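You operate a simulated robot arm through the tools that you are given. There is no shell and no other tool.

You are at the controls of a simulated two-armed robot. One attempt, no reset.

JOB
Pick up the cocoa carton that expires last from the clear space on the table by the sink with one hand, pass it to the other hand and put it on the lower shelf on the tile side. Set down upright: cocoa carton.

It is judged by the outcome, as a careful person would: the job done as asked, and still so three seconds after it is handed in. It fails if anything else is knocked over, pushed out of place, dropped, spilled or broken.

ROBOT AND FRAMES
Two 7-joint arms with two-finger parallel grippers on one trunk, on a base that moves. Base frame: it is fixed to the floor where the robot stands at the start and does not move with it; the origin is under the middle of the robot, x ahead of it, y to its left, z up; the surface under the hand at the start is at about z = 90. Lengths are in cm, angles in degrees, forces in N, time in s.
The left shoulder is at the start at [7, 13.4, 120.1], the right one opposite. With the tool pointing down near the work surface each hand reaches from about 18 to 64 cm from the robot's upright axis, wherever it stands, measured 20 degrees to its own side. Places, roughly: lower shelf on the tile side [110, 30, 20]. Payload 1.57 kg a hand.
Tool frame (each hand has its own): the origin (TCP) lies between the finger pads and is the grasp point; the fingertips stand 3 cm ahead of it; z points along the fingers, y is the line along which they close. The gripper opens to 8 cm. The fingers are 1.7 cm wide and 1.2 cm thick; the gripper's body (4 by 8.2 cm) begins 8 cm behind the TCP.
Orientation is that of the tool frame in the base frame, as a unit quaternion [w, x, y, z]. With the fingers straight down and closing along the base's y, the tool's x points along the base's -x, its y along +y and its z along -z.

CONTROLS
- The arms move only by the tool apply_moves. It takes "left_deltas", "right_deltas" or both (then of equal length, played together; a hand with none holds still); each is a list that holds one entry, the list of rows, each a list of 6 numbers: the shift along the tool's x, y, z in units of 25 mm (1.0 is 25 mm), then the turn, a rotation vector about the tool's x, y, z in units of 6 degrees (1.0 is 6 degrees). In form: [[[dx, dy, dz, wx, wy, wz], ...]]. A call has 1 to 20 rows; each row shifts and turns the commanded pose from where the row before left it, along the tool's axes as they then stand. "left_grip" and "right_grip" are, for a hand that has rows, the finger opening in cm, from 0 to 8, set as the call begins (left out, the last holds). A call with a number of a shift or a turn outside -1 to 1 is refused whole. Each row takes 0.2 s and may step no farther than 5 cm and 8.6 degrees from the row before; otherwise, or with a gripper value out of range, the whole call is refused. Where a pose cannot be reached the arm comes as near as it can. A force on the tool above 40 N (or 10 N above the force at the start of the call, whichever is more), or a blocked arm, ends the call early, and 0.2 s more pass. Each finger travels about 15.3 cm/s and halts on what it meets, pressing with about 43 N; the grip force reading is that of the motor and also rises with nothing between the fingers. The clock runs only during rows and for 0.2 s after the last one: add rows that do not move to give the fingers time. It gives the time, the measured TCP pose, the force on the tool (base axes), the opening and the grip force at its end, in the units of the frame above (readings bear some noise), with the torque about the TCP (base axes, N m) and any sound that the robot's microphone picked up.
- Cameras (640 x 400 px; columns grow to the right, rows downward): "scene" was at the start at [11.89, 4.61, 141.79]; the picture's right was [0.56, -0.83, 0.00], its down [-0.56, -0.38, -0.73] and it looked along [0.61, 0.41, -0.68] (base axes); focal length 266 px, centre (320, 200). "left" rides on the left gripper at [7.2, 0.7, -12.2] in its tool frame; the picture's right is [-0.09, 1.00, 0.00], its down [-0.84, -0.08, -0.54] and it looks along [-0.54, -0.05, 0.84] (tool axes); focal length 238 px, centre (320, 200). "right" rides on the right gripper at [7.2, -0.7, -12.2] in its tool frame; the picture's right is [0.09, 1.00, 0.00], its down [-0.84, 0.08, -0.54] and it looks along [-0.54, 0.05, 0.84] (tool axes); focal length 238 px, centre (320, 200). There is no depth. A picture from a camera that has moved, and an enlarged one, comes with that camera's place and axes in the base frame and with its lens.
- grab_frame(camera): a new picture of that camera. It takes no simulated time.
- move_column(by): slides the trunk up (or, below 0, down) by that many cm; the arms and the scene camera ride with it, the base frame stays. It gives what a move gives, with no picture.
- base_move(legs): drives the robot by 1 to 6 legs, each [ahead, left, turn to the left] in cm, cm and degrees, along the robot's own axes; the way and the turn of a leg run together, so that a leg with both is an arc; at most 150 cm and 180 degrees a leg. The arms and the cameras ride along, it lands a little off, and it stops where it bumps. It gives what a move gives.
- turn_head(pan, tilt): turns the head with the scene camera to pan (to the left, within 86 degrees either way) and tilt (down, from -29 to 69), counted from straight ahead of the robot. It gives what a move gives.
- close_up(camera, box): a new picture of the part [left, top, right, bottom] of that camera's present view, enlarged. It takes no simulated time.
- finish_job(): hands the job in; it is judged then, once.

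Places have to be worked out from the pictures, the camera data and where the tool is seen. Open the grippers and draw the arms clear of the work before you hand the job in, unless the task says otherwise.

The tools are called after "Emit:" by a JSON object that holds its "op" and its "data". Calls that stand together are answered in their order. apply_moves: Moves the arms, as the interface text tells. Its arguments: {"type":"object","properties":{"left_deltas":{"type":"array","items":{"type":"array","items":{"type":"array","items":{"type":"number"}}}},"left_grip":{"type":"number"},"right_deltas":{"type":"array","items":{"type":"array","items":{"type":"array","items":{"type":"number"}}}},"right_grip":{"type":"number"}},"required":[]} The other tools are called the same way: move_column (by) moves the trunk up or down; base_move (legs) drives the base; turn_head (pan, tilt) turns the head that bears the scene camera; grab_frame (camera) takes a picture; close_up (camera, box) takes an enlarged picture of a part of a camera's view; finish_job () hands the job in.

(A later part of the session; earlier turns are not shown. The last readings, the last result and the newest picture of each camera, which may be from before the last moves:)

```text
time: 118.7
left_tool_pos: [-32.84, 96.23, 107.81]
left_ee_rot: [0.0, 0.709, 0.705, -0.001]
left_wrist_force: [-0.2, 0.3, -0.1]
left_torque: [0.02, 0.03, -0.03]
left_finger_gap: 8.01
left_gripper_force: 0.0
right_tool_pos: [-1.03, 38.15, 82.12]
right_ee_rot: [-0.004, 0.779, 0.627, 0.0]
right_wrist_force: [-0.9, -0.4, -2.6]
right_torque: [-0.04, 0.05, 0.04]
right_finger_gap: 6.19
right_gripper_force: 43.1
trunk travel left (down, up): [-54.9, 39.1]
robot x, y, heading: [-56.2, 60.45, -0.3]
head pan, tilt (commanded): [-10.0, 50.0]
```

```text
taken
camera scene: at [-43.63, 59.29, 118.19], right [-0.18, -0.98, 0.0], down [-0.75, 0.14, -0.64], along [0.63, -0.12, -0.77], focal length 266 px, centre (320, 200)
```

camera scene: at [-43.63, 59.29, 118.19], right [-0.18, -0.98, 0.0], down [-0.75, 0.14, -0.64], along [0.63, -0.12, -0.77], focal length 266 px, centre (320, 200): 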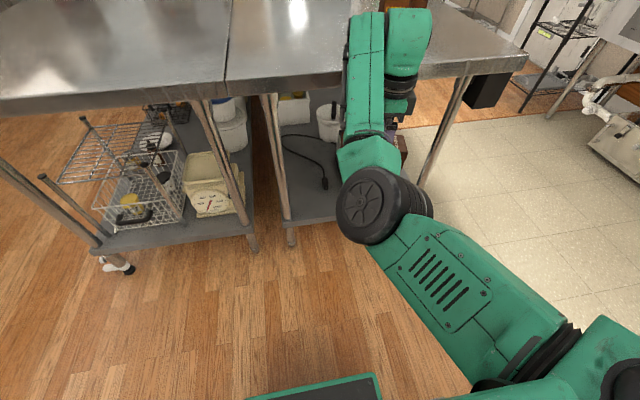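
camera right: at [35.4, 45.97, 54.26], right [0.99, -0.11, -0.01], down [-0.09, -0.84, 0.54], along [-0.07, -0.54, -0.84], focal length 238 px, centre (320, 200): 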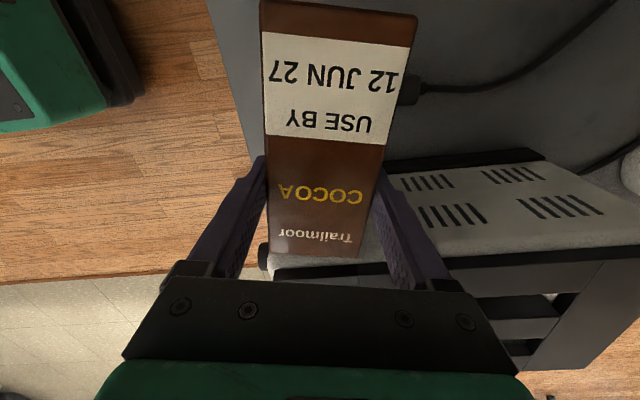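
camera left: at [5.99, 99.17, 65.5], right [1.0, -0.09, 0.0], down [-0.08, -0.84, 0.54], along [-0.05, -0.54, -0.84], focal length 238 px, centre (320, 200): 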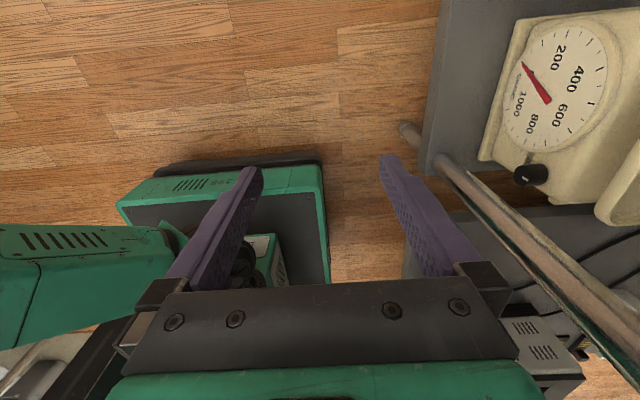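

The carton hangs safely from the right hand out in the open. To upright it I turn the hand about the vertical until the carton's top faces left, then pitch the hand to point left. I do the turn in stages, watching for reach limits.

Emit:
{"op": "apply_moves", "data": {"right_deltas": [[[0, 0, 0, 0, 0, -1], [0, 0, 0, 0, 0, -1], [0, 0, 0, 0, 0, -1], [0, 0, 0, 0, 0, -1], [0, 0, 0, 0, 0, -1], [0, 0, 0, 0, 0, -1], [0, 0, 0, 0, 0, -1], [0, 0, 0, 0, 0, -1], [0, 0, 0, 0, 0, -1], [0, 0, 0, 0, 0, -1], [0, 0, 0, 0, 0, -1], [0, 0, 0, 0, 0, -1], [0, 0, 0, 0, 0, -1], [0, 0, 0, 0, 0, -1], [0, 0, 0, 0, 0, -1], [0, 0, 0, 0, 0, -1], [0, 0, 0, 0, 0, -1], [0, 0, 0, 0, 0, 0]]]}}

Emit:
{"op": "grab_frame", "data": {"camera": "scene"}}

```text
time: 122.5
left_tool_pos: [-32.68, 96.23, 107.84]
left_ee_rot: [-0.001, 0.709, 0.706, 0.001]
left_wrist_force: [0.6, -0.5, -0.3]
left_torque: [0.01, -0.04, 0.03]
left_finger_gap: 7.99
left_gripper_force: 0.1
right_tool_pos: [-0.93, 38.15, 82.13]
right_ee_rot: [-0.004, 0.002, 1.0, 0.002]
right_wrist_force: [0.8, 0.4, -1.6]
right_torque: [-0.02, -0.07, -0.04]
right_finger_gap: 6.13
right_gripper_force: 42.4
trunk travel left (down, up): [-54.9, 39.1]
robot x, y, heading: [-56.6, 60.75, -0.5]
head pan, tilt (commanded): [-10.0, 50.0]
```

```text
taken
camera scene: at [-43.63, 59.29, 118.18], right [-0.18, -0.98, 0.0], down [-0.75, 0.14, -0.64], along [0.63, -0.12, -0.77], focal length 266 px, centre (320, 200)
```

scene: 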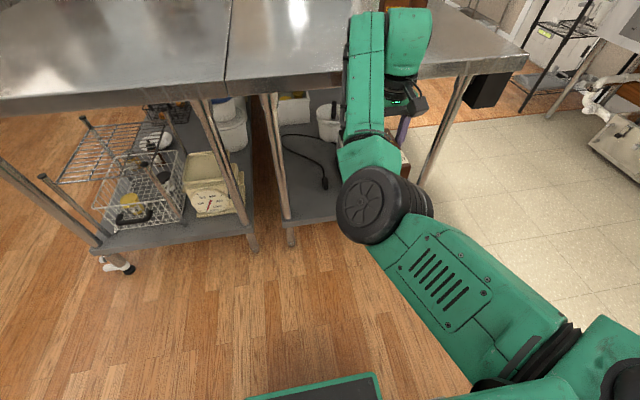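

Natural yaw reached, arm steady. I continue another +90° so the carton's top end points left.

Emit:
{"op": "apply_moves", "data": {"right_deltas": [[[0, 0, 0, 0, 0, -1], [0, 0, 0, 0, 0, -1], [0, 0, 0, 0, 0, -1], [0, 0, 0, 0, 0, -1], [0, 0, 0, 0, 0, -1], [0, 0, 0, 0, 0, -1], [0, 0, 0, 0, 0, -1], [0, 0, 0, 0, 0, -1], [0, 0, 0, 0, 0, -1], [0, 0, 0, 0, 0, -1], [0, 0, 0, 0, 0, -1], [0, 0, 0, 0, 0, -1], [0, 0, 0, 0, 0, -1], [0, 0, 0, 0, 0, -1], [0, 0, 0, 0, 0, -1], [0, 0, 0, 0, 0, 0]]]}}

Emit:
{"op": "grab_frame", "data": {"camera": "scene"}}

Emit:
{"op": "grab_frame", "data": {"camera": "right"}}

```text
time: 125.9
left_tool_pos: [-32.74, 96.11, 107.74]
left_ee_rot: [0.0, 0.709, 0.705, -0.001]
left_wrist_force: [0.0, 0.6, -0.3]
left_torque: [-0.03, 0.01, 0.0]
left_finger_gap: 8.01
left_gripper_force: 0.1
right_tool_pos: [-0.8, 38.28, 82.08]
right_ee_rot: [-0.001, -0.705, 0.709, 0.003]
right_wrist_force: [-0.1, 0.4, -3.4]
right_torque: [0.04, -0.03, 0.0]
right_finger_gap: 6.17
right_gripper_force: 42.8
trunk travel left (down, up): [-54.9, 39.1]
robot x, y, heading: [-56.13, 60.75, -0.5]
head pan, tilt (commanded): [-10.0, 50.0]
```

```text
taken
camera scene: at [-43.63, 59.29, 118.18], right [-0.18, -0.98, 0.0], down [-0.75, 0.14, -0.64], along [0.63, -0.12, -0.77], focal length 266 px, centre (320, 200)
```

scene: 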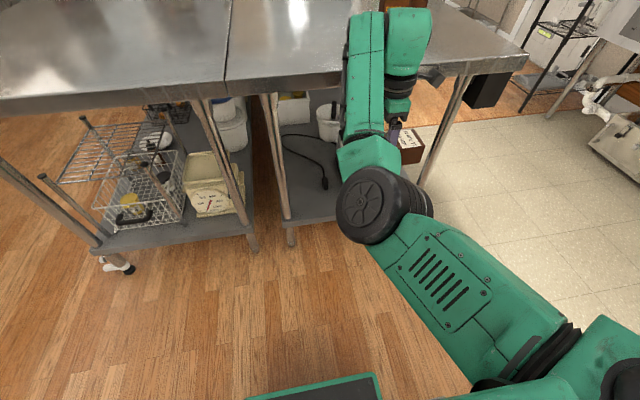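

```text
taken
camera right: at [-0.13, 31.01, 94.23], right [-1.0, -0.09, 0.01], down [-0.07, 0.83, 0.55], along [-0.05, 0.54, -0.84], focal length 238 px, centre (320, 200)
```

right: 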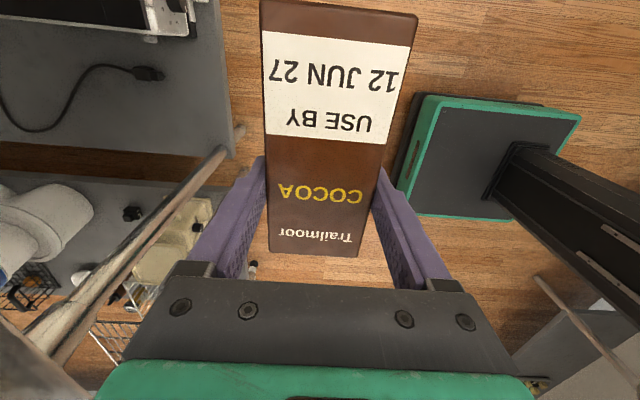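

The top end points left as wanted. I shift the hand 22 cm to the left, into the middle in front of me, before pitching.

Emit:
{"op": "apply_moves", "data": {"right_deltas": [[[-0.8, 0, 0, 0, 0, 0], [-0.8, 0, 0, 0, 0, 0], [-0.8, 0, 0, 0, 0, 0], [-0.8, 0, 0, 0, 0, 0], [-0.8, 0, 0, 0, 0, 0], [-0.8, 0, 0, 0, 0, 0], [-0.8, 0, 0, 0, 0, 0], [-0.8, 0, 0, 0, 0, 0], [-0.8, 0, 0, 0, 0, 0], [-0.8, 0, 0, 0, 0, 0], [-0.8, 0, 0, 0, 0, 0], [0, 0, 0, 0, 0, 0]]]}}

Emit:
{"op": "apply_moves", "data": {"right_deltas": [[[0, 0, 0, 0, -1, 0], [0, 0, 0, 0, -1, 0], [0, 0, 0, 0, -1, 0], [0, 0, 0, 0, -1, 0], [0, 0, 0, 0, -1, 0], [0, 0, 0, 0, -1, 0], [0, 0, 0, 0, -1, 0], [0, 0, 0, 0, 0, 0]]]}}

Emit:
{"op": "turn_head", "data": {"pan": 0, "tilt": 40}}

Emit:
{"op": "grab_frame", "data": {"camera": "scene"}}

```text
time: 128.5
left_tool_pos: [-32.81, 96.21, 107.7]
left_ee_rot: [0.0, 0.709, 0.706, 0.0]
left_wrist_force: [-0.9, -1.1, -0.5]
left_torque: [0.03, 0.04, 0.01]
left_finger_gap: 8.0
left_gripper_force: 0.0
right_tool_pos: [0.55, 59.89, 81.82]
right_ee_rot: [-0.001, -0.705, 0.709, 0.004]
right_wrist_force: [0.1, -0.7, -1.2]
right_torque: [0.01, 0.02, -0.03]
right_finger_gap: 6.16
right_gripper_force: 42.9
right hand out of reach, approached as far as the arm can: row 2, 3, 4
trunk travel left (down, up): [-54.9, 39.1]
robot x, y, heading: [-56.31, 60.58, -0.3]
head pan, tilt (commanded): [-10.0, 50.0]
```

```text
time: 130.3
left_tool_pos: [-32.87, 96.3, 107.74]
left_ee_rot: [0.0, 0.709, 0.705, 0.0]
left_wrist_force: [-0.1, 0.1, 0.9]
left_torque: [0.02, 0.0, -0.03]
left_finger_gap: 7.99
left_gripper_force: 0.0
right_tool_pos: [0.62, 59.71, 81.84]
right_ee_rot: [0.254, -0.657, 0.662, 0.256]
right_wrist_force: [-0.1, 0.9, -1.8]
right_torque: [0.0, 0.0, 0.04]
right_finger_gap: 6.19
right_gripper_force: 43.1
trunk travel left (down, up): [-54.9, 39.1]
robot x, y, heading: [-56.39, 60.95, -0.4]
head pan, tilt (commanded): [-10.0, 50.0]
```

```text
time: 131.1
left_tool_pos: [-32.83, 96.11, 107.75]
left_ee_rot: [0.0, 0.708, 0.706, 0.0]
left_wrist_force: [0.0, 0.2, 1.4]
left_torque: [0.02, 0.01, -0.01]
left_finger_gap: 8.01
left_gripper_force: 0.1
right_tool_pos: [0.51, 59.7, 81.87]
right_ee_rot: [0.252, -0.658, 0.662, 0.256]
right_wrist_force: [0.5, 0.0, -2.2]
right_torque: [0.03, 0.01, 0.01]
right_finger_gap: 6.14
right_gripper_force: 43.3
trunk travel left (down, up): [-54.9, 39.1]
robot x, y, heading: [-56.58, 60.65, -0.5]
head pan, tilt (commanded): [0.0, 40.0]
```

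```text
taken
camera scene: at [-42.7, 60.62, 119.59], right [-0.01, -1.0, 0.0], down [-0.64, 0.0, -0.77], along [0.77, -0.01, -0.64], focal length 266 px, centre (320, 200)
```

scene: 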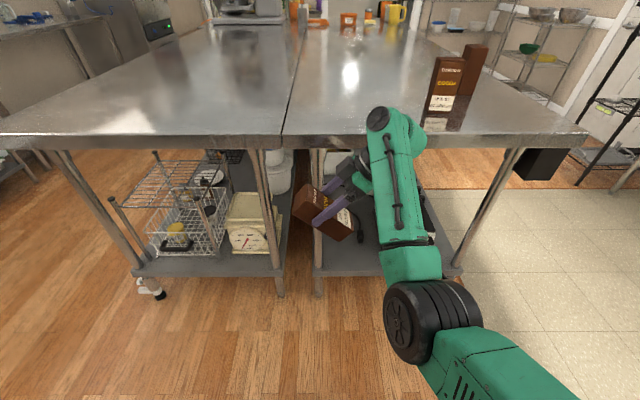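

The pitch is at 42° and going well; the two other cartons still stand on the table. I complete the pitch to horizontal so the carton is upright.

Emit:
{"op": "apply_moves", "data": {"right_deltas": [[[0, 0, 0, 0, -1, 0], [0, 0, 0, 0, -1, 0], [0, 0, 0, 0, -1, 0], [0, 0, 0, 0, -1, 0], [0, 0, 0, 0, -1, 0], [0, 0, 0, 0, -1, 0], [0, 0, 0, 0, -1, 0], [0, 0, 0, 0, -1, 0], [0, 0, 0, 0, 0, 0]]]}}

Emit:
{"op": "grab_frame", "data": {"camera": "scene"}}

Emit:
{"op": "close_up", "data": {"camera": "scene", "box": [240, 120, 440, 260]}}

```text
time: 133.1
left_tool_pos: [-32.81, 96.08, 107.79]
left_ee_rot: [0.0, 0.709, 0.706, 0.001]
left_wrist_force: [0.9, -0.3, -0.6]
left_torque: [-0.01, -0.02, 0.01]
left_finger_gap: 8.01
left_gripper_force: 0.1
right_tool_pos: [0.56, 59.76, 81.79]
right_ee_rot: [0.501, -0.496, 0.502, 0.502]
right_wrist_force: [0.5, 0.0, -1.4]
right_torque: [-0.07, -0.01, -0.02]
right_finger_gap: 6.16
right_gripper_force: 42.5
trunk travel left (down, up): [-54.9, 39.1]
robot x, y, heading: [-56.06, 60.73, -0.7]
head pan, tilt (commanded): [0.0, 40.0]
```

```text
taken
camera scene: at [-42.71, 60.65, 119.6], right [-0.01, -1.0, 0.0], down [-0.64, 0.0, -0.77], along [0.77, 0.0, -0.64], focal length 266 px, centre (320, 200)
```

scene: 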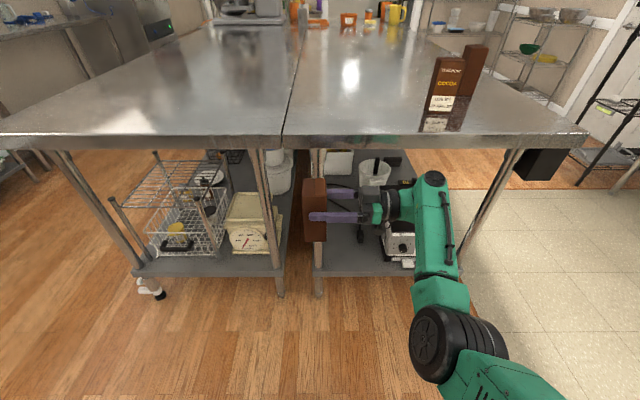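

```text
2.86 times, centred on (340, 190) of scene
camera zoom: at [-42.71, 60.65, 119.6], right [-0.01, -1.0, 0.0], down [-0.64, 0.0, -0.77], along [0.77, 0.0, -0.64], focal length 761 px, centre (263, 229)
```

zoom: 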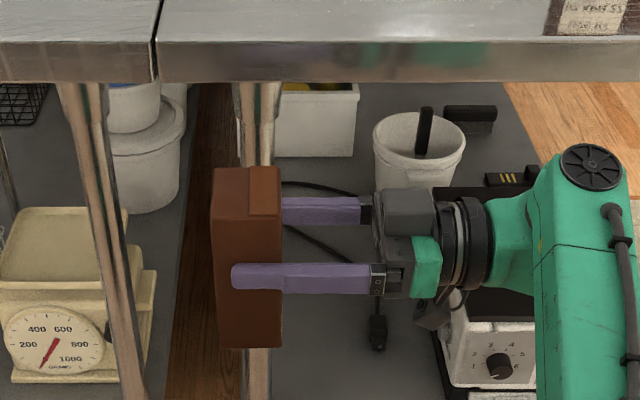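

The carton is upright again in the right hand, pointing left: bottom z≈74, top ≈87.7, centre about (0.6, 61.7). I bring it closer and to the left, for an easy hand-over to the left hand from above.

Emit:
{"op": "apply_moves", "data": {"right_deltas": [[[0, 0.45, 0.4, 0, 0, 0], [0, 0.45, 0.4, 0, 0, 0], [0, 0.45, 0.4, 0, 0, 0], [0, 0.45, 0.4, 0, 0, 0], [0, 0.45, 0.4, 0, 0, 0], [0, 0.45, 0.4, 0, 0, 0], [0, 0.45, 0.4, 0, 0, 0], [0, 0.45, 0.4, 0, 0, 0], [0, 0, 0, 0, 0, 0]]]}}

Emit:
{"op": "grab_frame", "data": {"camera": "scene"}}

```text
time: 135.1
left_tool_pos: [-32.79, 96.16, 107.81]
left_ee_rot: [0.0, 0.708, 0.706, 0.0]
left_wrist_force: [0.1, 0.5, 0.2]
left_torque: [0.01, -0.01, 0.0]
left_finger_gap: 8.0
left_gripper_force: 0.0
right_tool_pos: [-8.32, 67.72, 81.98]
right_ee_rot: [0.5, -0.495, 0.502, 0.502]
right_wrist_force: [-0.8, -0.6, -1.9]
right_torque: [-0.04, 0.0, -0.03]
right_finger_gap: 6.18
right_gripper_force: 42.6
trunk travel left (down, up): [-54.9, 39.1]
robot x, y, heading: [-56.35, 60.95, -0.3]
head pan, tilt (commanded): [0.0, 40.0]
```

```text
taken
camera scene: at [-42.69, 60.63, 119.59], right [-0.01, -1.0, 0.0], down [-0.64, 0.0, -0.77], along [0.77, 0.0, -0.64], focal length 266 px, centre (320, 200)
```

scene: 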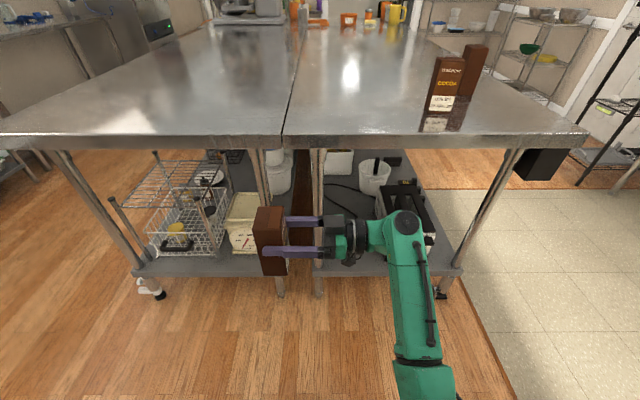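

The right hand holds the carton at (−8.3, 69.7), bottom z≈74. I turn the left hand +90° so it will close on the other pair of faces, then bring it above the carton.

Emit:
{"op": "apply_moves", "data": {"left_deltas": [[[0, 0, 0, 0, 0, -1], [0, 0, 0, 0, 0, -1], [0, 0, 0, 0, 0, -1], [0, 0, 0, 0, 0, -1], [0, 0, 0, 0, 0, -1], [0, 0, 0, 0, 0, -1], [0, 0, 0, 0, 0, -1], [0, 0, 0, 0, 0, -1], [0, 0, 0, 0, 0, -1], [0, 0, 0, 0, 0, -1], [0, 0, 0, 0, 0, -1], [0, 0, 0, 0, 0, -1], [0, 0, 0, 0, 0, -1], [0, 0, 0, 0, 0, -1], [0, 0, 0, 0, 0, -1], [0, 0, 0, 0, 0, 0]]], "left_grip": 8}}

Emit:
{"op": "apply_moves", "data": {"left_deltas": [[[-0.7, -0.757, 0, 0, 0, 0], [-0.7, -0.757, 0, 0, 0, 0], [-0.7, -0.757, 0, 0, 0, 0], [-0.7, -0.757, 0, 0, 0, 0], [-0.7, -0.757, 0, 0, 0, 0], [-0.7, -0.757, 0, 0, 0, 0], [-0.7, -0.757, 0, 0, 0, 0], [-0.7, -0.757, 0, 0, 0, 0], [-0.7, -0.757, 0, 0, 0, 0], [-0.7, -0.757, 0, 0, 0, 0], [-0.7, -0.757, 0, 0, 0, 0], [-0.7, -0.757, 0, 0, 0, 0], [-0.7, -0.757, 0, 0, 0, 0], [-0.7, -0.757, 0, 0, 0, 0], [0, 0, 0, 0, 0, 0]]]}}

Emit:
{"op": "grab_frame", "data": {"camera": "scene"}}

Emit:
{"op": "grab_frame", "data": {"camera": "left"}}

```text
time: 138.5
left_tool_pos: [-32.8, 96.37, 107.68]
left_ee_rot: [0.0, 0.001, 1.0, 0.001]
left_wrist_force: [0.3, 0.0, -0.4]
left_torque: [0.02, 0.03, 0.0]
left_finger_gap: 8.03
left_gripper_force: 0.1
right_tool_pos: [-8.44, 67.82, 82.04]
right_ee_rot: [0.501, -0.497, 0.502, 0.501]
right_wrist_force: [-0.4, 0.2, -3.0]
right_torque: [-0.06, 0.02, -0.03]
right_finger_gap: 6.15
right_gripper_force: 42.5
trunk travel left (down, up): [-54.9, 39.1]
robot x, y, heading: [-56.18, 60.86, -0.6]
head pan, tilt (commanded): [0.0, 40.0]
```

```text
time: 141.7
left_tool_pos: [-12.54, 73.42, 104.12]
left_ee_rot: [0.001, 0.003, 1.0, -0.001]
left_wrist_force: [0.0, 0.5, 0.8]
left_torque: [0.01, -0.02, 0.02]
left_finger_gap: 7.98
left_gripper_force: 0.1
left hand out of reach, approached as far as the arm can: row 11, 12, 13, 14
right_tool_pos: [-8.45, 67.73, 82.07]
right_ee_rot: [0.5, -0.497, 0.501, 0.501]
right_wrist_force: [-0.2, 0.6, -2.2]
right_torque: [-0.05, 0.0, 0.01]
right_finger_gap: 6.16
right_gripper_force: 43.6
trunk travel left (down, up): [-54.9, 39.1]
robot x, y, heading: [-56.09, 60.85, -0.4]
head pan, tilt (commanded): [0.0, 40.0]
```

```text
taken
camera scene: at [-42.72, 60.64, 119.6], right [-0.01, -1.0, 0.0], down [-0.64, 0.0, -0.77], along [0.77, 0.0, -0.64], focal length 266 px, centre (320, 200)
```

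scene: 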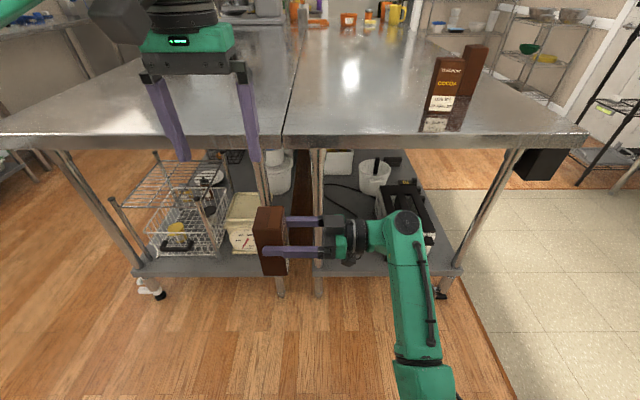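

```text
taken
camera left: at [-19.86, 74.16, 116.41], right [0.1, 1.0, 0.0], down [0.84, -0.08, 0.54], along [0.54, -0.05, -0.84], focal length 238 px, centre (320, 200)
```

left: 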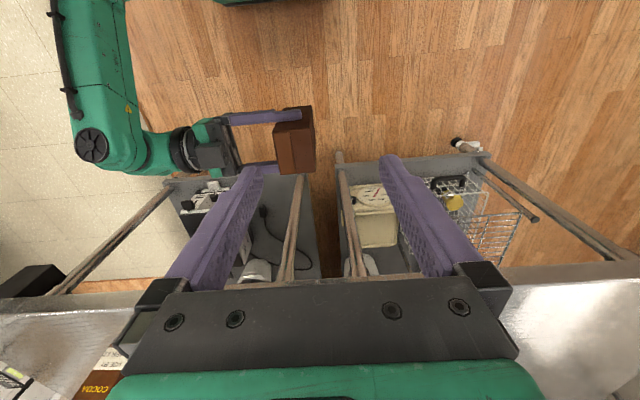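

The left hand reached its limit because it was high; it stopped at (−12.5, 73.4, 104). I lower it 9 cm there (still above the carton top), then check alignment.

Emit:
{"op": "apply_moves", "data": {"left_deltas": [[[0, 0, 0.72, 0, 0, 0], [0, 0, 0.72, 0, 0, 0], [0, 0, 0.72, 0, 0, 0], [0, 0, 0.72, 0, 0, 0], [0, 0, 0.72, 0, 0, 0], [0, 0, 0, 0, 0, 0]]]}}

Emit:
{"op": "close_up", "data": {"camera": "left", "box": [160, 60, 400, 240]}}

Emit:
{"op": "close_up", "data": {"camera": "scene", "box": [140, 80, 400, 300]}}

```text
time: 143.1
left_tool_pos: [-12.64, 73.4, 94.97]
left_ee_rot: [0.0, 0.002, 1.0, 0.0]
left_wrist_force: [1.1, 0.2, -0.2]
left_torque: [0.01, 0.02, -0.01]
left_finger_gap: 7.97
left_gripper_force: 0.0
right_tool_pos: [-8.47, 67.75, 81.94]
right_ee_rot: [0.501, -0.496, 0.502, 0.501]
right_wrist_force: [-0.8, 0.1, -2.7]
right_torque: [-0.04, -0.01, 0.02]
right_finger_gap: 6.14
right_gripper_force: 43.3
trunk travel left (down, up): [-54.9, 39.1]
robot x, y, heading: [-56.35, 60.67, -0.7]
head pan, tilt (commanded): [0.0, 40.0]
```

```text
2.22 times, centred on (280, 150) of left
camera zoom: at [-19.75, 74.18, 107.35], right [0.1, 1.0, 0.0], down [0.84, -0.08, 0.54], along [0.54, -0.05, -0.84], focal length 530 px, centre (409, 311)
```

zoom: 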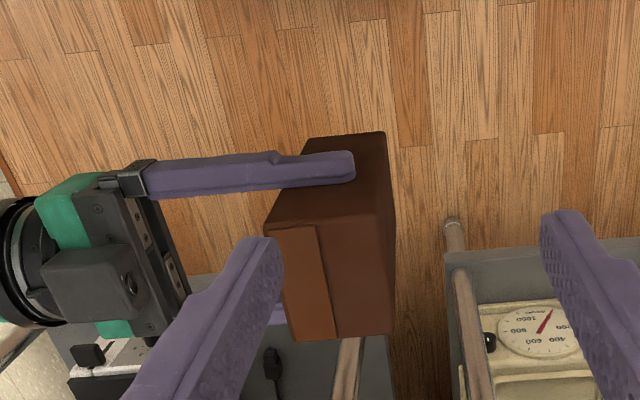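

```text
1.82 times, centred on (270, 190) of scene
camera zoom: at [-42.71, 60.64, 119.6], right [-0.01, -1.0, 0.0], down [-0.64, 0.0, -0.77], along [0.77, 0.0, -0.64], focal length 484 px, centre (411, 218)
```

zoom: 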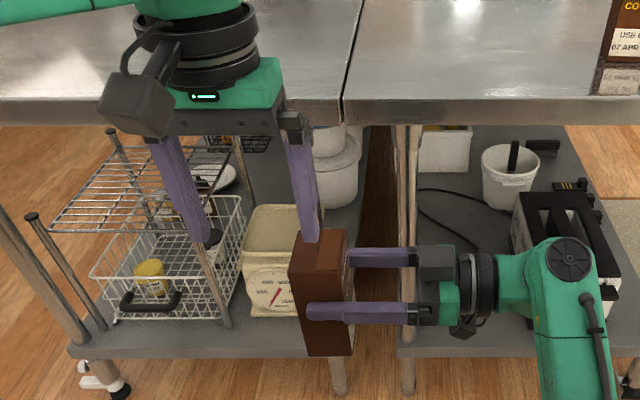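

The carton's top centre reads about (−8.6, 70.0) in the left camera. I move the left hand over it at z≈95.

Emit:
{"op": "apply_moves", "data": {"left_deltas": [[[-0.41, -0.34, 0, 0, 0, 0], [-0.41, -0.34, 0, 0, 0, 0], [-0.41, -0.34, 0, 0, 0, 0], [-0.41, -0.34, 0, 0, 0, 0], [0, 0, 0, 0, 0, 0]]]}}

Emit:
{"op": "grab_frame", "data": {"camera": "left"}}

Emit:
{"op": "close_up", "data": {"camera": "scene", "box": [140, 80, 400, 300]}}

```text
time: 144.3
left_tool_pos: [-9.55, 70.91, 95.1]
left_ee_rot: [0.0, 0.003, 1.0, 0.0]
left_wrist_force: [0.9, 0.1, 0.6]
left_torque: [-0.02, 0.0, -0.02]
left_finger_gap: 8.02
left_gripper_force: 0.1
left hand out of reach, approached as far as the arm can: row 4
right_tool_pos: [-8.49, 67.72, 81.99]
right_ee_rot: [0.501, -0.496, 0.502, 0.501]
right_wrist_force: [-0.3, 0.0, -2.4]
right_torque: [-0.02, 0.01, 0.03]
right_finger_gap: 6.17
right_gripper_force: 43.1
trunk travel left (down, up): [-54.9, 39.1]
robot x, y, heading: [-56.28, 60.92, -0.5]
head pan, tilt (commanded): [0.0, 40.0]
```

```text
taken
camera left: at [-16.77, 71.69, 107.28], right [0.1, 1.0, 0.0], down [0.84, -0.08, 0.54], along [0.54, -0.05, -0.84], focal length 238 px, centre (320, 200)
```

left: 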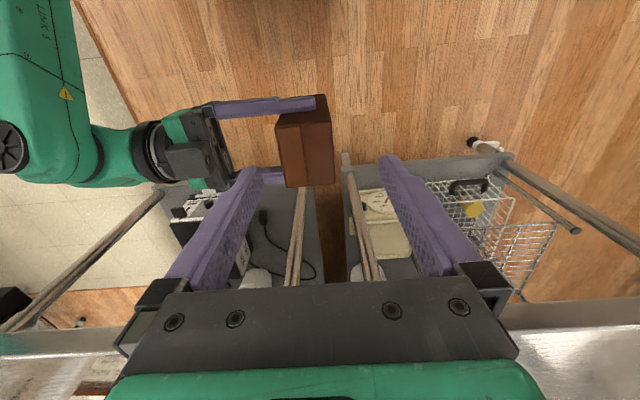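

```text
1.82 times, centred on (270, 190) of scene
camera zoom: at [-42.66, 60.64, 119.59], right [-0.01, -1.0, 0.0], down [-0.64, 0.0, -0.77], along [0.77, 0.0, -0.64], focal length 484 px, centre (411, 218)
```

zoom: 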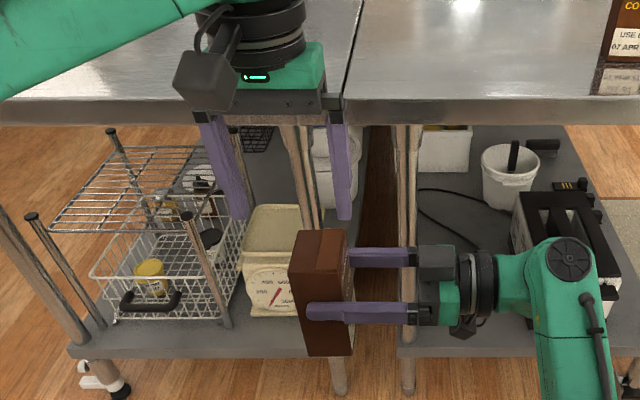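

The left hand is at its reach edge here, so I bring the right hand with the carton 3 cm closer and 3 cm left, and the left hand to match.

Emit:
{"op": "apply_moves", "data": {"right_deltas": [[[0, 0.3, 0.3, 0, 0, 0], [0, 0.3, 0.3, 0, 0, 0], [0, 0.3, 0.3, 0, 0, 0], [0, 0.3, 0.3, 0, 0, 0], [0, 0, 0, 0, 0, 0]]], "left_deltas": [[[0.185, 0.22, 0, 0, 0, 0], [0.185, 0.22, 0, 0, 0, 0], [0.185, 0.22, 0, 0, 0, 0], [0.185, 0.22, 0, 0, 0, 0], [0, 0, 0, 0, 0, 0]]]}}

Emit:
{"op": "close_up", "data": {"camera": "left", "box": [200, 60, 420, 240]}}

Emit:
{"op": "close_up", "data": {"camera": "scene", "box": [140, 80, 400, 300]}}

```text
time: 145.5
left_tool_pos: [-11.36, 73.11, 95.0]
left_ee_rot: [0.0, 0.003, 1.0, 0.0]
left_wrist_force: [0.2, 0.6, -0.3]
left_torque: [-0.04, -0.03, 0.01]
left_finger_gap: 8.02
left_gripper_force: 0.1
right_tool_pos: [-11.45, 70.71, 82.07]
right_ee_rot: [0.5, -0.496, 0.502, 0.502]
right_wrist_force: [0.5, -0.1, -2.2]
right_torque: [-0.06, 0.04, -0.01]
right_finger_gap: 6.17
right_gripper_force: 42.9
trunk travel left (down, up): [-54.9, 39.1]
robot x, y, heading: [-56.23, 61.04, -0.4]
head pan, tilt (commanded): [0.0, 40.0]
```

```text
2.22 times, centred on (310, 150) of left
camera zoom: at [-18.63, 73.87, 107.24], right [0.1, 1.0, 0.0], down [0.84, -0.08, 0.54], along [0.54, -0.05, -0.84], focal length 530 px, centre (342, 311)
```

zoom: 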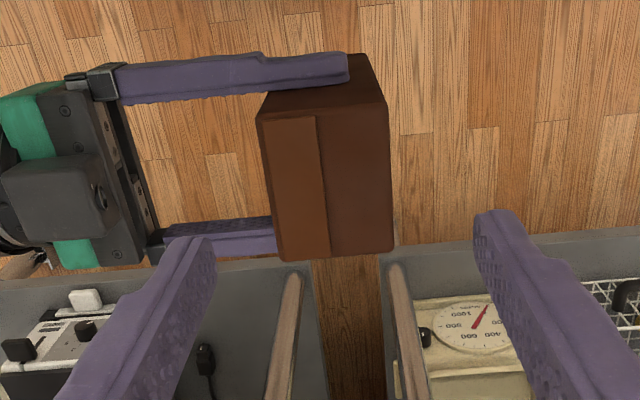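

```text
1.82 times, centred on (270, 190) of scene
camera zoom: at [-42.67, 60.62, 119.59], right [-0.01, -1.0, 0.0], down [-0.64, 0.0, -0.77], along [0.77, 0.0, -0.64], focal length 484 px, centre (411, 218)
```

zoom: 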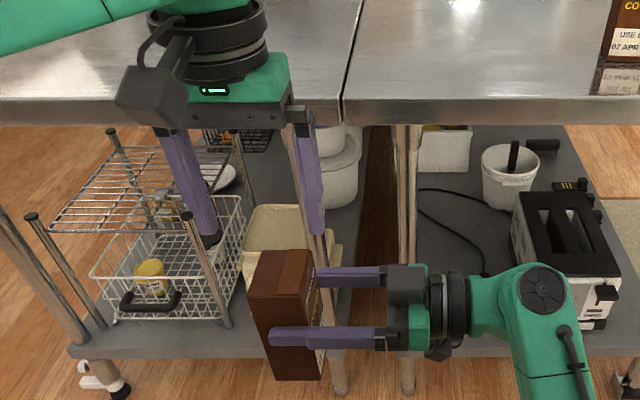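

The carton's centre is (−11.4, 72.7), so the left hand needs a 0.4 cm shift right. I apply that and descend to z≈84.5 around the carton's upper part.

Emit:
{"op": "apply_moves", "data": {"left_deltas": [[[0, -0.16, 0.3, 0, 0, 0], [0, 0, 0.6, 0, 0, 0], [0, 0, 0.6, 0, 0, 0], [0, 0, 0.6, 0, 0, 0], [0, 0, 0, 0, 0, 0]]]}}

Emit:
{"op": "grab_frame", "data": {"camera": "left"}}

Emit:
{"op": "close_up", "data": {"camera": "scene", "box": [140, 100, 380, 300]}}

```text
time: 146.7
left_tool_pos: [-11.53, 72.81, 89.69]
left_ee_rot: [0.001, 0.002, 1.0, 0.0]
left_wrist_force: [0.1, 0.1, 0.5]
left_torque: [-0.01, -0.02, -0.02]
left_finger_gap: 8.0
left_gripper_force: 0.0
right_tool_pos: [-11.39, 70.74, 82.07]
right_ee_rot: [0.501, -0.497, 0.502, 0.501]
right_wrist_force: [0.0, 0.2, -2.1]
right_torque: [-0.04, 0.01, -0.02]
right_finger_gap: 6.14
right_gripper_force: 42.8
trunk travel left (down, up): [-54.9, 39.1]
robot x, y, heading: [-56.76, 60.86, -0.5]
head pan, tilt (commanded): [0.0, 40.0]
```

```text
taken
camera left: at [-18.68, 73.51, 101.97], right [0.1, 1.0, 0.0], down [0.84, -0.08, 0.54], along [0.54, -0.05, -0.84], focal length 238 px, centre (320, 200)
```

left: 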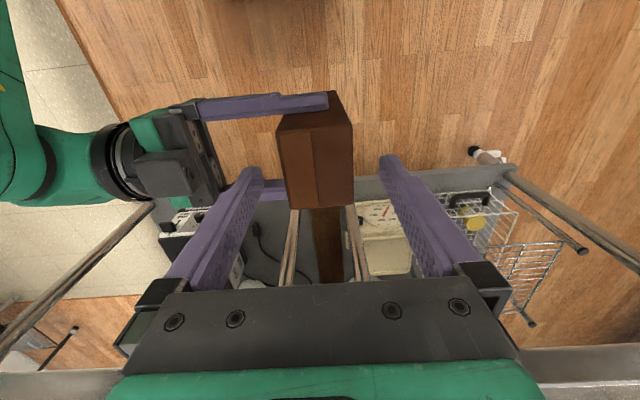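

```text
2.00 times, centred on (260, 200) of scene
camera zoom: at [-42.72, 60.65, 119.6], right [-0.01, -1.0, 0.0], down [-0.64, 0.0, -0.77], along [0.77, 0.0, -0.64], focal length 533 px, centre (440, 200)
```

zoom: 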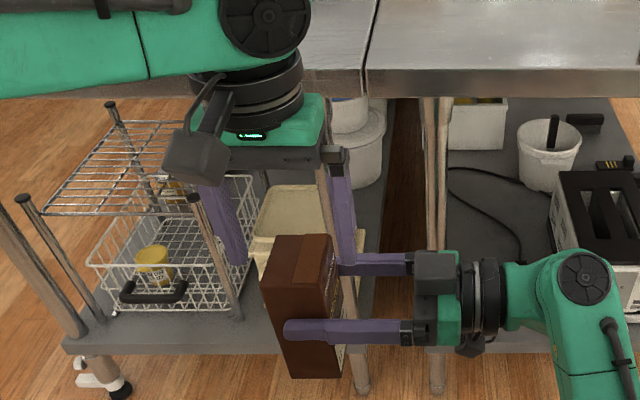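

The left fingers straddle the carton properly, inside the right hand's palm gap. I descend the last 5 cm.

Emit:
{"op": "apply_moves", "data": {"left_deltas": [[[0, 0, 0.52, 0, 0, 0], [0, 0, 0.52, 0, 0, 0], [0, 0, 0.52, 0, 0, 0], [0, 0, 0.52, 0, 0, 0], [0, 0, 0, 0, 0, 0]]]}}

Emit:
{"op": "grab_frame", "data": {"camera": "left"}}

Emit:
{"op": "close_up", "data": {"camera": "scene", "box": [140, 100, 380, 300]}}

```text
time: 147.9
left_tool_pos: [-11.54, 72.77, 84.27]
left_ee_rot: [0.0, 0.002, 1.0, 0.0]
left_wrist_force: [-0.9, -0.1, -0.6]
left_torque: [-0.01, -0.01, 0.0]
left_finger_gap: 7.99
left_gripper_force: 0.1
right_tool_pos: [-11.51, 70.82, 82.04]
right_ee_rot: [0.501, -0.496, 0.502, 0.5]
right_wrist_force: [-0.5, -0.4, -1.7]
right_torque: [-0.07, 0.03, -0.02]
right_finger_gap: 6.16
right_gripper_force: 42.9
trunk travel left (down, up): [-54.9, 39.1]
robot x, y, heading: [-56.25, 60.65, -0.4]
head pan, tilt (commanded): [0.0, 40.0]
```

```text
taken
camera left: at [-18.67, 73.55, 96.68], right [0.1, 1.0, 0.0], down [0.84, -0.08, 0.54], along [0.54, -0.05, -0.84], focal length 238 px, centre (320, 200)
```

left: 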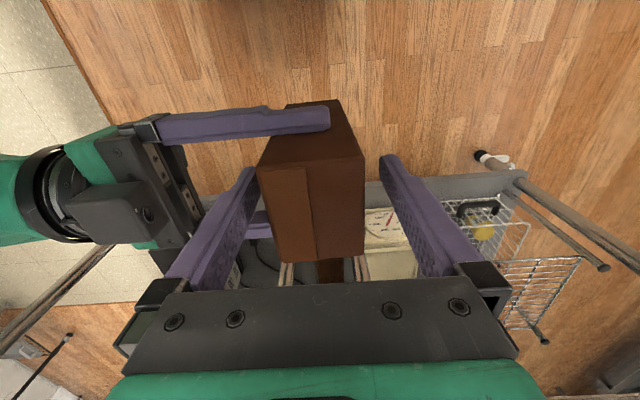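

```text
2.00 times, centred on (260, 200) of scene
camera zoom: at [-42.72, 60.64, 119.6], right [-0.01, -1.0, 0.0], down [-0.64, 0.0, -0.77], along [0.77, 0.0, -0.64], focal length 533 px, centre (440, 200)
```

zoom: 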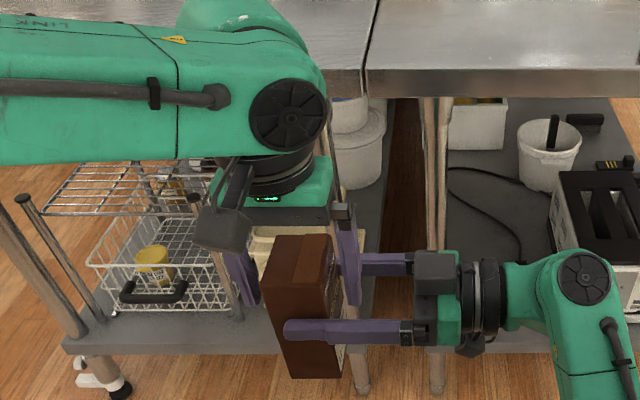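

The gaps are even (within about 0.1 cm). I close the left hand on the carton's upper part.

Emit:
{"op": "apply_moves", "data": {"left_deltas": [[[0, 0, 0, 0, 0, 0], [0, 0, 0, 0, 0, 0], [0, 0, 0, 0, 0, 0], [0, 0, 0, 0, 0, 0]]], "left_grip": 2}}

```text
time: 148.9
left_tool_pos: [-11.51, 72.71, 84.43]
left_ee_rot: [-0.001, 0.004, 1.0, -0.003]
left_wrist_force: [-7.7, -25.9, 1.2]
left_torque: [-1.72, 0.26, -0.06]
left_finger_gap: 4.98
left_gripper_force: 42.8
right_tool_pos: [-11.47, 70.78, 82.19]
right_ee_rot: [0.501, -0.496, 0.502, 0.501]
right_wrist_force: [7.5, 26.0, -3.0]
right_torque: [1.03, -0.12, -0.08]
right_finger_gap: 6.15
right_gripper_force: 43.2
trunk travel left (down, up): [-54.9, 39.1]
robot x, y, heading: [-56.2, 60.78, -0.3]
head pan, tilt (commanded): [0.0, 40.0]
```

Both hold it, with 26 N of sideways strain. I relieve it by nudging the left hand 0.12 cm toward −y.

Emit:
{"op": "apply_moves", "data": {"left_deltas": [[[0, -0.05, 0, 0, 0, 0], [0, 0, 0, 0, 0, 0]]]}}

```text
time: 149.5
left_tool_pos: [-11.56, 72.58, 84.44]
left_ee_rot: [0.0, 0.003, 1.0, -0.002]
left_wrist_force: [-5.0, -24.7, 0.0]
left_torque: [-1.54, 0.18, -0.31]
left_finger_gap: 4.97
left_gripper_force: 43.5
right_tool_pos: [-11.47, 70.79, 82.13]
right_ee_rot: [0.501, -0.496, 0.501, 0.502]
right_wrist_force: [3.6, 24.7, -0.3]
right_torque: [0.99, -0.05, 0.19]
right_finger_gap: 6.15
right_gripper_force: 43.6
trunk travel left (down, up): [-54.9, 39.1]
robot x, y, heading: [-56.04, 61.02, -0.3]
head pan, tilt (commanded): [0.0, 40.0]
```

Little change; I nudge another 0.2 cm.

Emit:
{"op": "apply_moves", "data": {"left_deltas": [[[0, -0.08, 0, 0, 0, 0], [0, 0, 0, 0, 0, 0]]]}}

```text
time: 150.1
left_tool_pos: [-11.42, 72.6, 84.49]
left_ee_rot: [0.0, 0.003, 1.0, 0.0]
left_wrist_force: [1.3, -8.7, -5.4]
left_torque: [-1.5, -0.23, -0.35]
left_finger_gap: 4.98
left_gripper_force: 42.9
right_tool_pos: [-11.42, 70.83, 82.12]
right_ee_rot: [0.501, -0.495, 0.502, 0.502]
right_wrist_force: [-1.1, 8.6, 5.7]
right_torque: [1.37, 0.2, 0.39]
right_finger_gap: 6.15
right_gripper_force: 43.2
trunk travel left (down, up): [-54.9, 39.1]
robot x, y, heading: [-56.06, 60.93, -0.5]
head pan, tilt (commanded): [0.0, 40.0]
```

Strain is down to 9 N. I open the right hand, leaving the carton in the left.

Emit:
{"op": "apply_moves", "data": {"right_deltas": [[[0, 0, 0, 0, 0, 0], [0, 0, 0, 0, 0, 0], [0, 0, 0, 0, 0, 0]]], "right_grip": 8}}

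Emit:
{"op": "close_up", "data": {"camera": "scene", "box": [140, 100, 380, 300]}}

Emit:
{"op": "grab_frame", "data": {"camera": "left"}}

```text
time: 150.9
left_tool_pos: [-11.53, 72.43, 84.61]
left_ee_rot: [0.0, 0.002, 1.0, 0.0]
left_wrist_force: [-0.7, 0.0, -0.2]
left_torque: [-0.03, -0.01, -0.01]
left_finger_gap: 4.97
left_gripper_force: 42.9
right_tool_pos: [-11.39, 70.76, 82.03]
right_ee_rot: [0.5, -0.497, 0.501, 0.502]
right_wrist_force: [0.5, -0.2, 0.6]
right_torque: [-0.01, 0.02, -0.01]
right_finger_gap: 8.0
right_gripper_force: 0.0
trunk travel left (down, up): [-54.9, 39.1]
robot x, y, heading: [-56.45, 60.94, -0.3]
head pan, tilt (commanded): [0.0, 40.0]
```

```text
2.00 times, centred on (260, 200) of scene
camera zoom: at [-42.71, 60.64, 119.6], right [-0.01, -1.0, 0.0], down [-0.64, 0.0, -0.77], along [0.77, 0.0, -0.64], focal length 533 px, centre (440, 200)
```

zoom: 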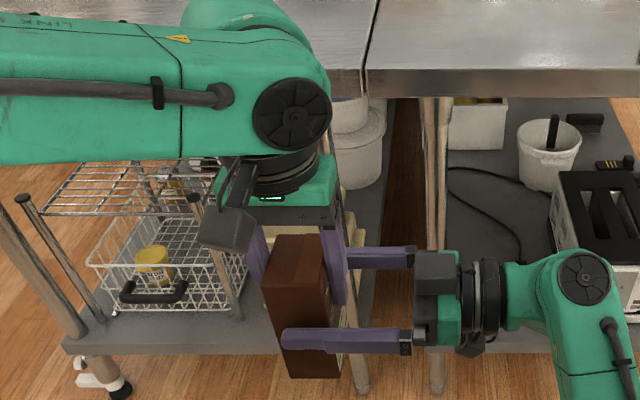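

```text
taken
camera left: at [-18.7, 73.23, 96.77], right [0.1, 1.0, 0.0], down [0.84, -0.08, 0.54], along [0.54, -0.05, -0.84], focal length 238 px, centre (320, 200)
```

left: 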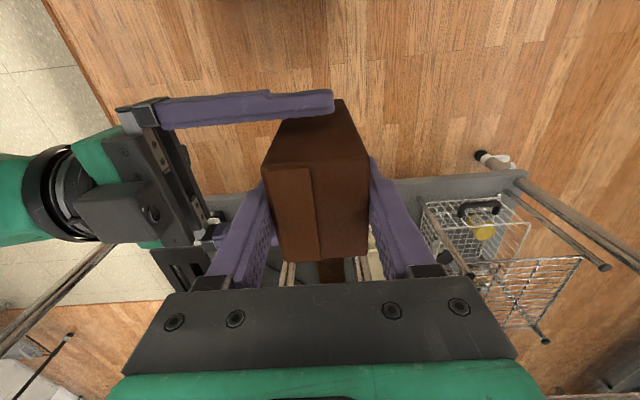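

The left hand alone holds the carton upright. I withdraw the right hand straight back to the right.

Emit:
{"op": "apply_moves", "data": {"right_deltas": [[[0, 0, -0.5, 0, 0, 0], [0, 0, -0.8, 0, 0, 0], [0, 0, -0.9, 0, 0, 0], [0, 0, -0.9, 0, 0, 0], [0, 0, -0.9, 0, 0, 0], [0, 0, -0.9, 0, 0, 0], [0, 0, -0.9, 0, 0, 0], [0, 0, -0.9, 0, 0, 0], [0, 0, 0, 0, 0, 0]]]}}

Emit:
{"op": "grab_frame", "data": {"camera": "scene"}}

```text
time: 152.9
left_tool_pos: [-11.4, 72.53, 84.49]
left_ee_rot: [-0.001, 0.003, 1.0, 0.001]
left_wrist_force: [0.4, -0.8, 0.7]
left_torque: [0.0, 0.01, 0.01]
left_finger_gap: 4.95
left_gripper_force: 42.7
right_tool_pos: [-11.5, 54.06, 81.97]
right_ee_rot: [0.5, -0.496, 0.502, 0.502]
right_wrist_force: [-0.4, -0.1, -0.9]
right_torque: [-0.03, 0.0, 0.0]
right_finger_gap: 8.01
right_gripper_force: 0.0
trunk travel left (down, up): [-54.9, 39.1]
robot x, y, heading: [-56.27, 61.03, -0.6]
head pan, tilt (commanded): [0.0, 40.0]
```

```text
taken
camera scene: at [-42.71, 60.67, 119.6], right [-0.01, -1.0, 0.0], down [-0.64, 0.0, -0.77], along [0.77, -0.01, -0.64], focal length 266 px, centre (320, 200)
```

scene: 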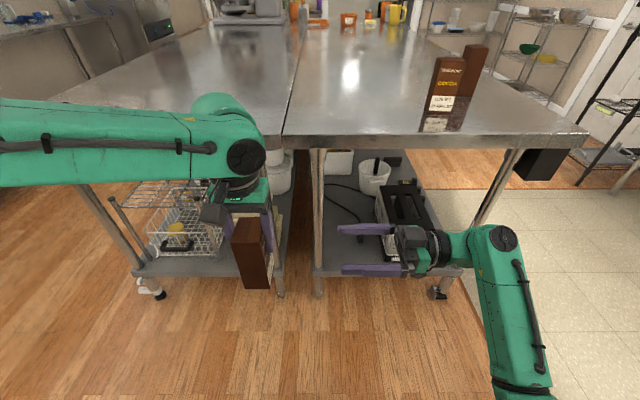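

Good. Now I repeat the proven hand-over: the left hand turns −90° with the carton, and the right hand pitches back to 45° pointing left and down.

Emit:
{"op": "apply_moves", "data": {"left_deltas": [[[0, 0, 0, 0, 0, 1], [0, 0, 0, 0, 0, 1], [0, 0, 0, 0, 0, 1], [0, 0, 0, 0, 0, 1], [0, 0, 0, 0, 0, 1], [0, 0, 0, 0, 0, 1], [0, 0, 0, 0, 0, 1], [0, 0, 0, 0, 0, 1], [0, 0, 0, 0, 0, 1], [0, 0, 0, 0, 0, 1], [0, 0, 0, 0, 0, 1], [0, 0, 0, 0, 0, 1], [0, 0, 0, 0, 0, 1], [0, 0, 0, 0, 0, 1], [0, 0, 0, 0, 0, 1], [0, 0, 0, 0, 0, 0]]]}}

Emit:
{"op": "apply_moves", "data": {"right_deltas": [[[0, 0, 0, 0, 0.9375, 0], [0, 0, 0, 0, 0.9375, 0], [0, 0, 0, 0, 0.9375, 0], [0, 0, 0, 0, 0.9375, 0], [0, 0, 0, 0, 0.9375, 0], [0, 0, 0, 0, 0.9375, 0], [0, 0, 0, 0, 0.9375, 0], [0, 0, 0, 0, 0.9375, 0], [0, 0, 0, 0, 0, 0]]]}}

Emit:
{"op": "grab_frame", "data": {"camera": "scene"}}

Emit:
{"op": "grab_frame", "data": {"camera": "left"}}

Emit:
{"op": "grab_frame", "data": {"camera": "right"}}

```text
time: 156.3
left_tool_pos: [-11.47, 72.52, 84.53]
left_ee_rot: [0.0, 0.71, 0.704, 0.0]
left_wrist_force: [0.0, 0.6, 0.5]
left_torque: [-0.03, 0.02, -0.05]
left_finger_gap: 4.91
left_gripper_force: 43.3
right_tool_pos: [-11.48, 54.13, 81.98]
right_ee_rot: [0.5, -0.497, 0.501, 0.502]
right_wrist_force: [0.2, 0.7, 0.2]
right_torque: [0.0, -0.01, 0.01]
right_finger_gap: 8.01
right_gripper_force: 0.1
trunk travel left (down, up): [-54.9, 39.1]
robot x, y, heading: [-56.14, 60.9, -0.2]
head pan, tilt (commanded): [0.0, 40.0]
```

```text
time: 158.3
left_tool_pos: [-11.59, 72.44, 84.52]
left_ee_rot: [0.0, 0.709, 0.705, 0.0]
left_wrist_force: [0.0, -0.4, -0.4]
left_torque: [0.01, 0.03, -0.03]
left_finger_gap: 4.96
left_gripper_force: 43.5
right_tool_pos: [-11.43, 54.03, 81.89]
right_ee_rot: [0.271, -0.65, 0.655, 0.273]
right_wrist_force: [0.4, 0.0, 0.2]
right_torque: [0.01, -0.02, -0.02]
right_finger_gap: 8.02
right_gripper_force: 0.0
trunk travel left (down, up): [-54.9, 39.1]
robot x, y, heading: [-56.19, 60.92, -0.3]
head pan, tilt (commanded): [0.0, 40.0]
```

```text
taken
camera scene: at [-42.71, 60.62, 119.6], right [-0.01, -1.0, 0.0], down [-0.64, 0.0, -0.77], along [0.77, 0.0, -0.64], focal length 266 px, centre (320, 200)
```

scene: 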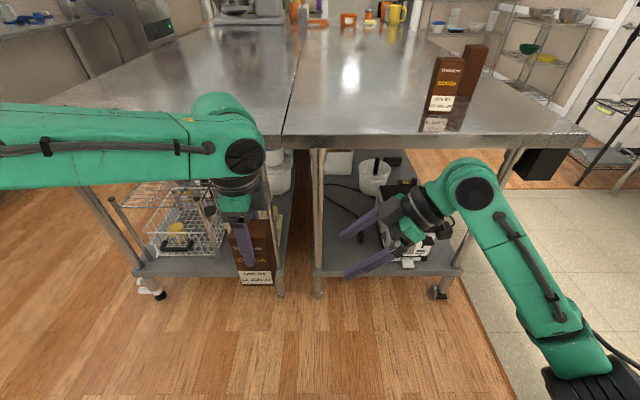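

```text
taken
camera left: at [-10.76, 79.65, 96.82], right [1.0, -0.1, 0.0], down [-0.08, -0.84, 0.54], along [-0.05, -0.54, -0.84], focal length 238 px, centre (320, 200)
```

left: 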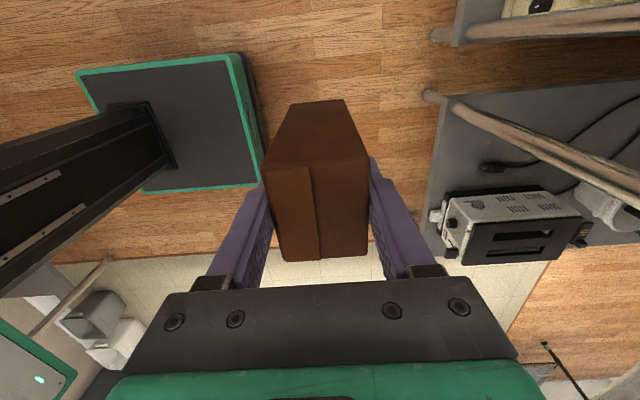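

```text
taken
camera right: at [-10.73, 40.42, 85.39], right [-1.0, -0.06, -0.06], down [-0.07, 0.21, 0.98], along [-0.05, 0.98, -0.21], focal length 238 px, centre (320, 200)
```

right: 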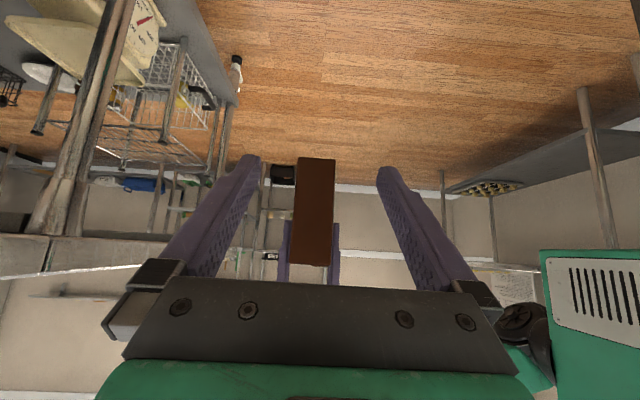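

This mirrors the original hand-over pose. I zoom to measure the carton's bottom relative to the left hand.

Emit:
{"op": "close_up", "data": {"camera": "scene", "box": [180, 180, 330, 300]}}

Emit:
{"op": "close_up", "data": {"camera": "left", "box": [240, 80, 400, 280]}}

```text
3.33 times, centred on (255, 240) of scene
camera zoom: at [-42.71, 60.62, 119.6], right [-0.01, -1.0, 0.0], down [-0.64, 0.0, -0.77], along [0.77, 0.0, -0.64], focal length 888 px, centre (537, 67)
```

zoom: 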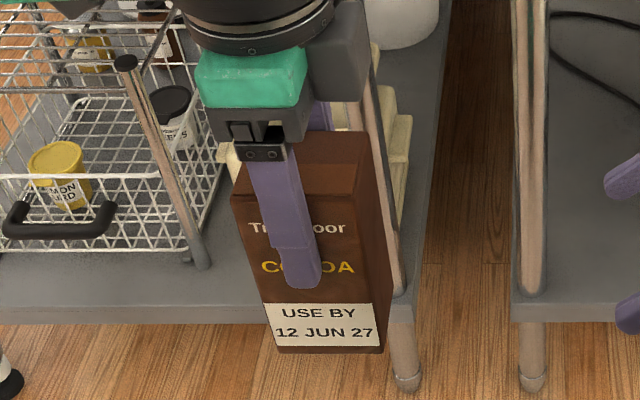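

```text
2.00 times, centred on (320, 180) of left
camera zoom: at [-10.76, 79.65, 96.82], right [1.0, -0.1, 0.0], down [-0.08, -0.84, 0.54], along [-0.05, -0.54, -0.84], focal length 477 px, centre (320, 240)
```

zoom: 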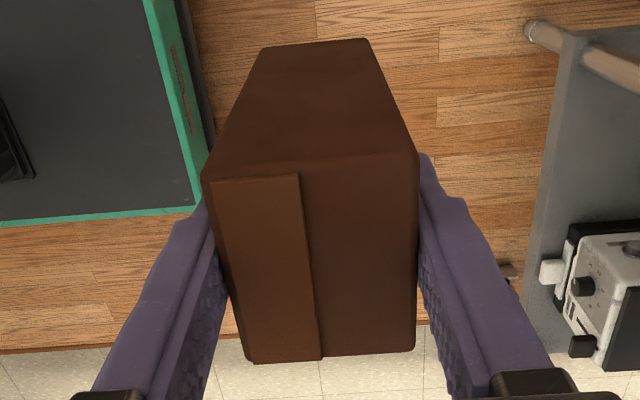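

Carton measured: bottom z≈74.4, centre (−11.5, 72.5), upright. I bring the right hand to its stand-off along the 45° line.

Emit:
{"op": "apply_moves", "data": {"right_deltas": [[[-0.788, 0.012, 0.182, 0, 0, 0], [-0.788, 0.012, 0.182, 0, 0, 0], [-0.788, 0.012, 0.182, 0, 0, 0], [-0.788, 0.012, 0.182, 0, 0, 0], [-0.788, 0.012, 0.182, 0, 0, 0], [0, 0, 0, 0, 0, 0]]], "right_grip": 8}}

Emit:
{"op": "grab_frame", "data": {"camera": "right"}}

Emit:
{"op": "close_up", "data": {"camera": "scene", "box": [180, 120, 420, 300]}}

```text
time: 159.7
left_tool_pos: [-11.48, 72.36, 84.55]
left_ee_rot: [0.0, 0.709, 0.705, 0.0]
left_wrist_force: [-0.5, -0.4, 0.1]
left_torque: [-0.03, 0.01, 0.04]
left_finger_gap: 4.95
left_gripper_force: 43.3
right_tool_pos: [-11.4, 62.57, 87.28]
right_ee_rot: [0.271, -0.65, 0.656, 0.273]
right_wrist_force: [0.1, -0.1, 1.0]
right_torque: [0.02, -0.01, 0.0]
right_finger_gap: 8.01
right_gripper_force: 0.2
trunk travel left (down, up): [-54.9, 39.1]
robot x, y, heading: [-56.4, 60.9, -0.3]
head pan, tilt (commanded): [0.0, 40.0]
```

```text
taken
camera right: at [-10.77, 48.98, 90.75], right [-1.0, -0.06, -0.06], down [-0.07, 0.2, 0.98], along [-0.05, 0.98, -0.21], focal length 238 px, centre (320, 200)
```

right: 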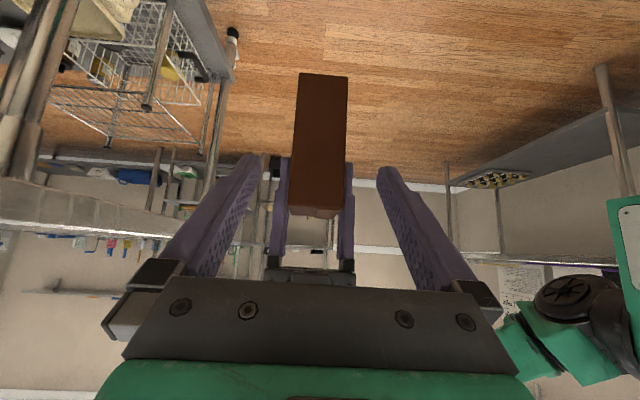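

```text
2.22 times, centred on (300, 210) of scene
camera zoom: at [-42.7, 60.61, 119.6], right [-0.01, -1.0, 0.0], down [-0.64, 0.0, -0.77], along [0.77, 0.0, -0.64], focal length 592 px, centre (364, 178)
```

zoom: 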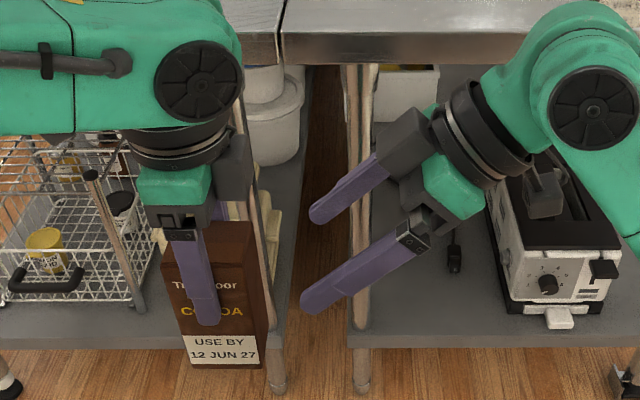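

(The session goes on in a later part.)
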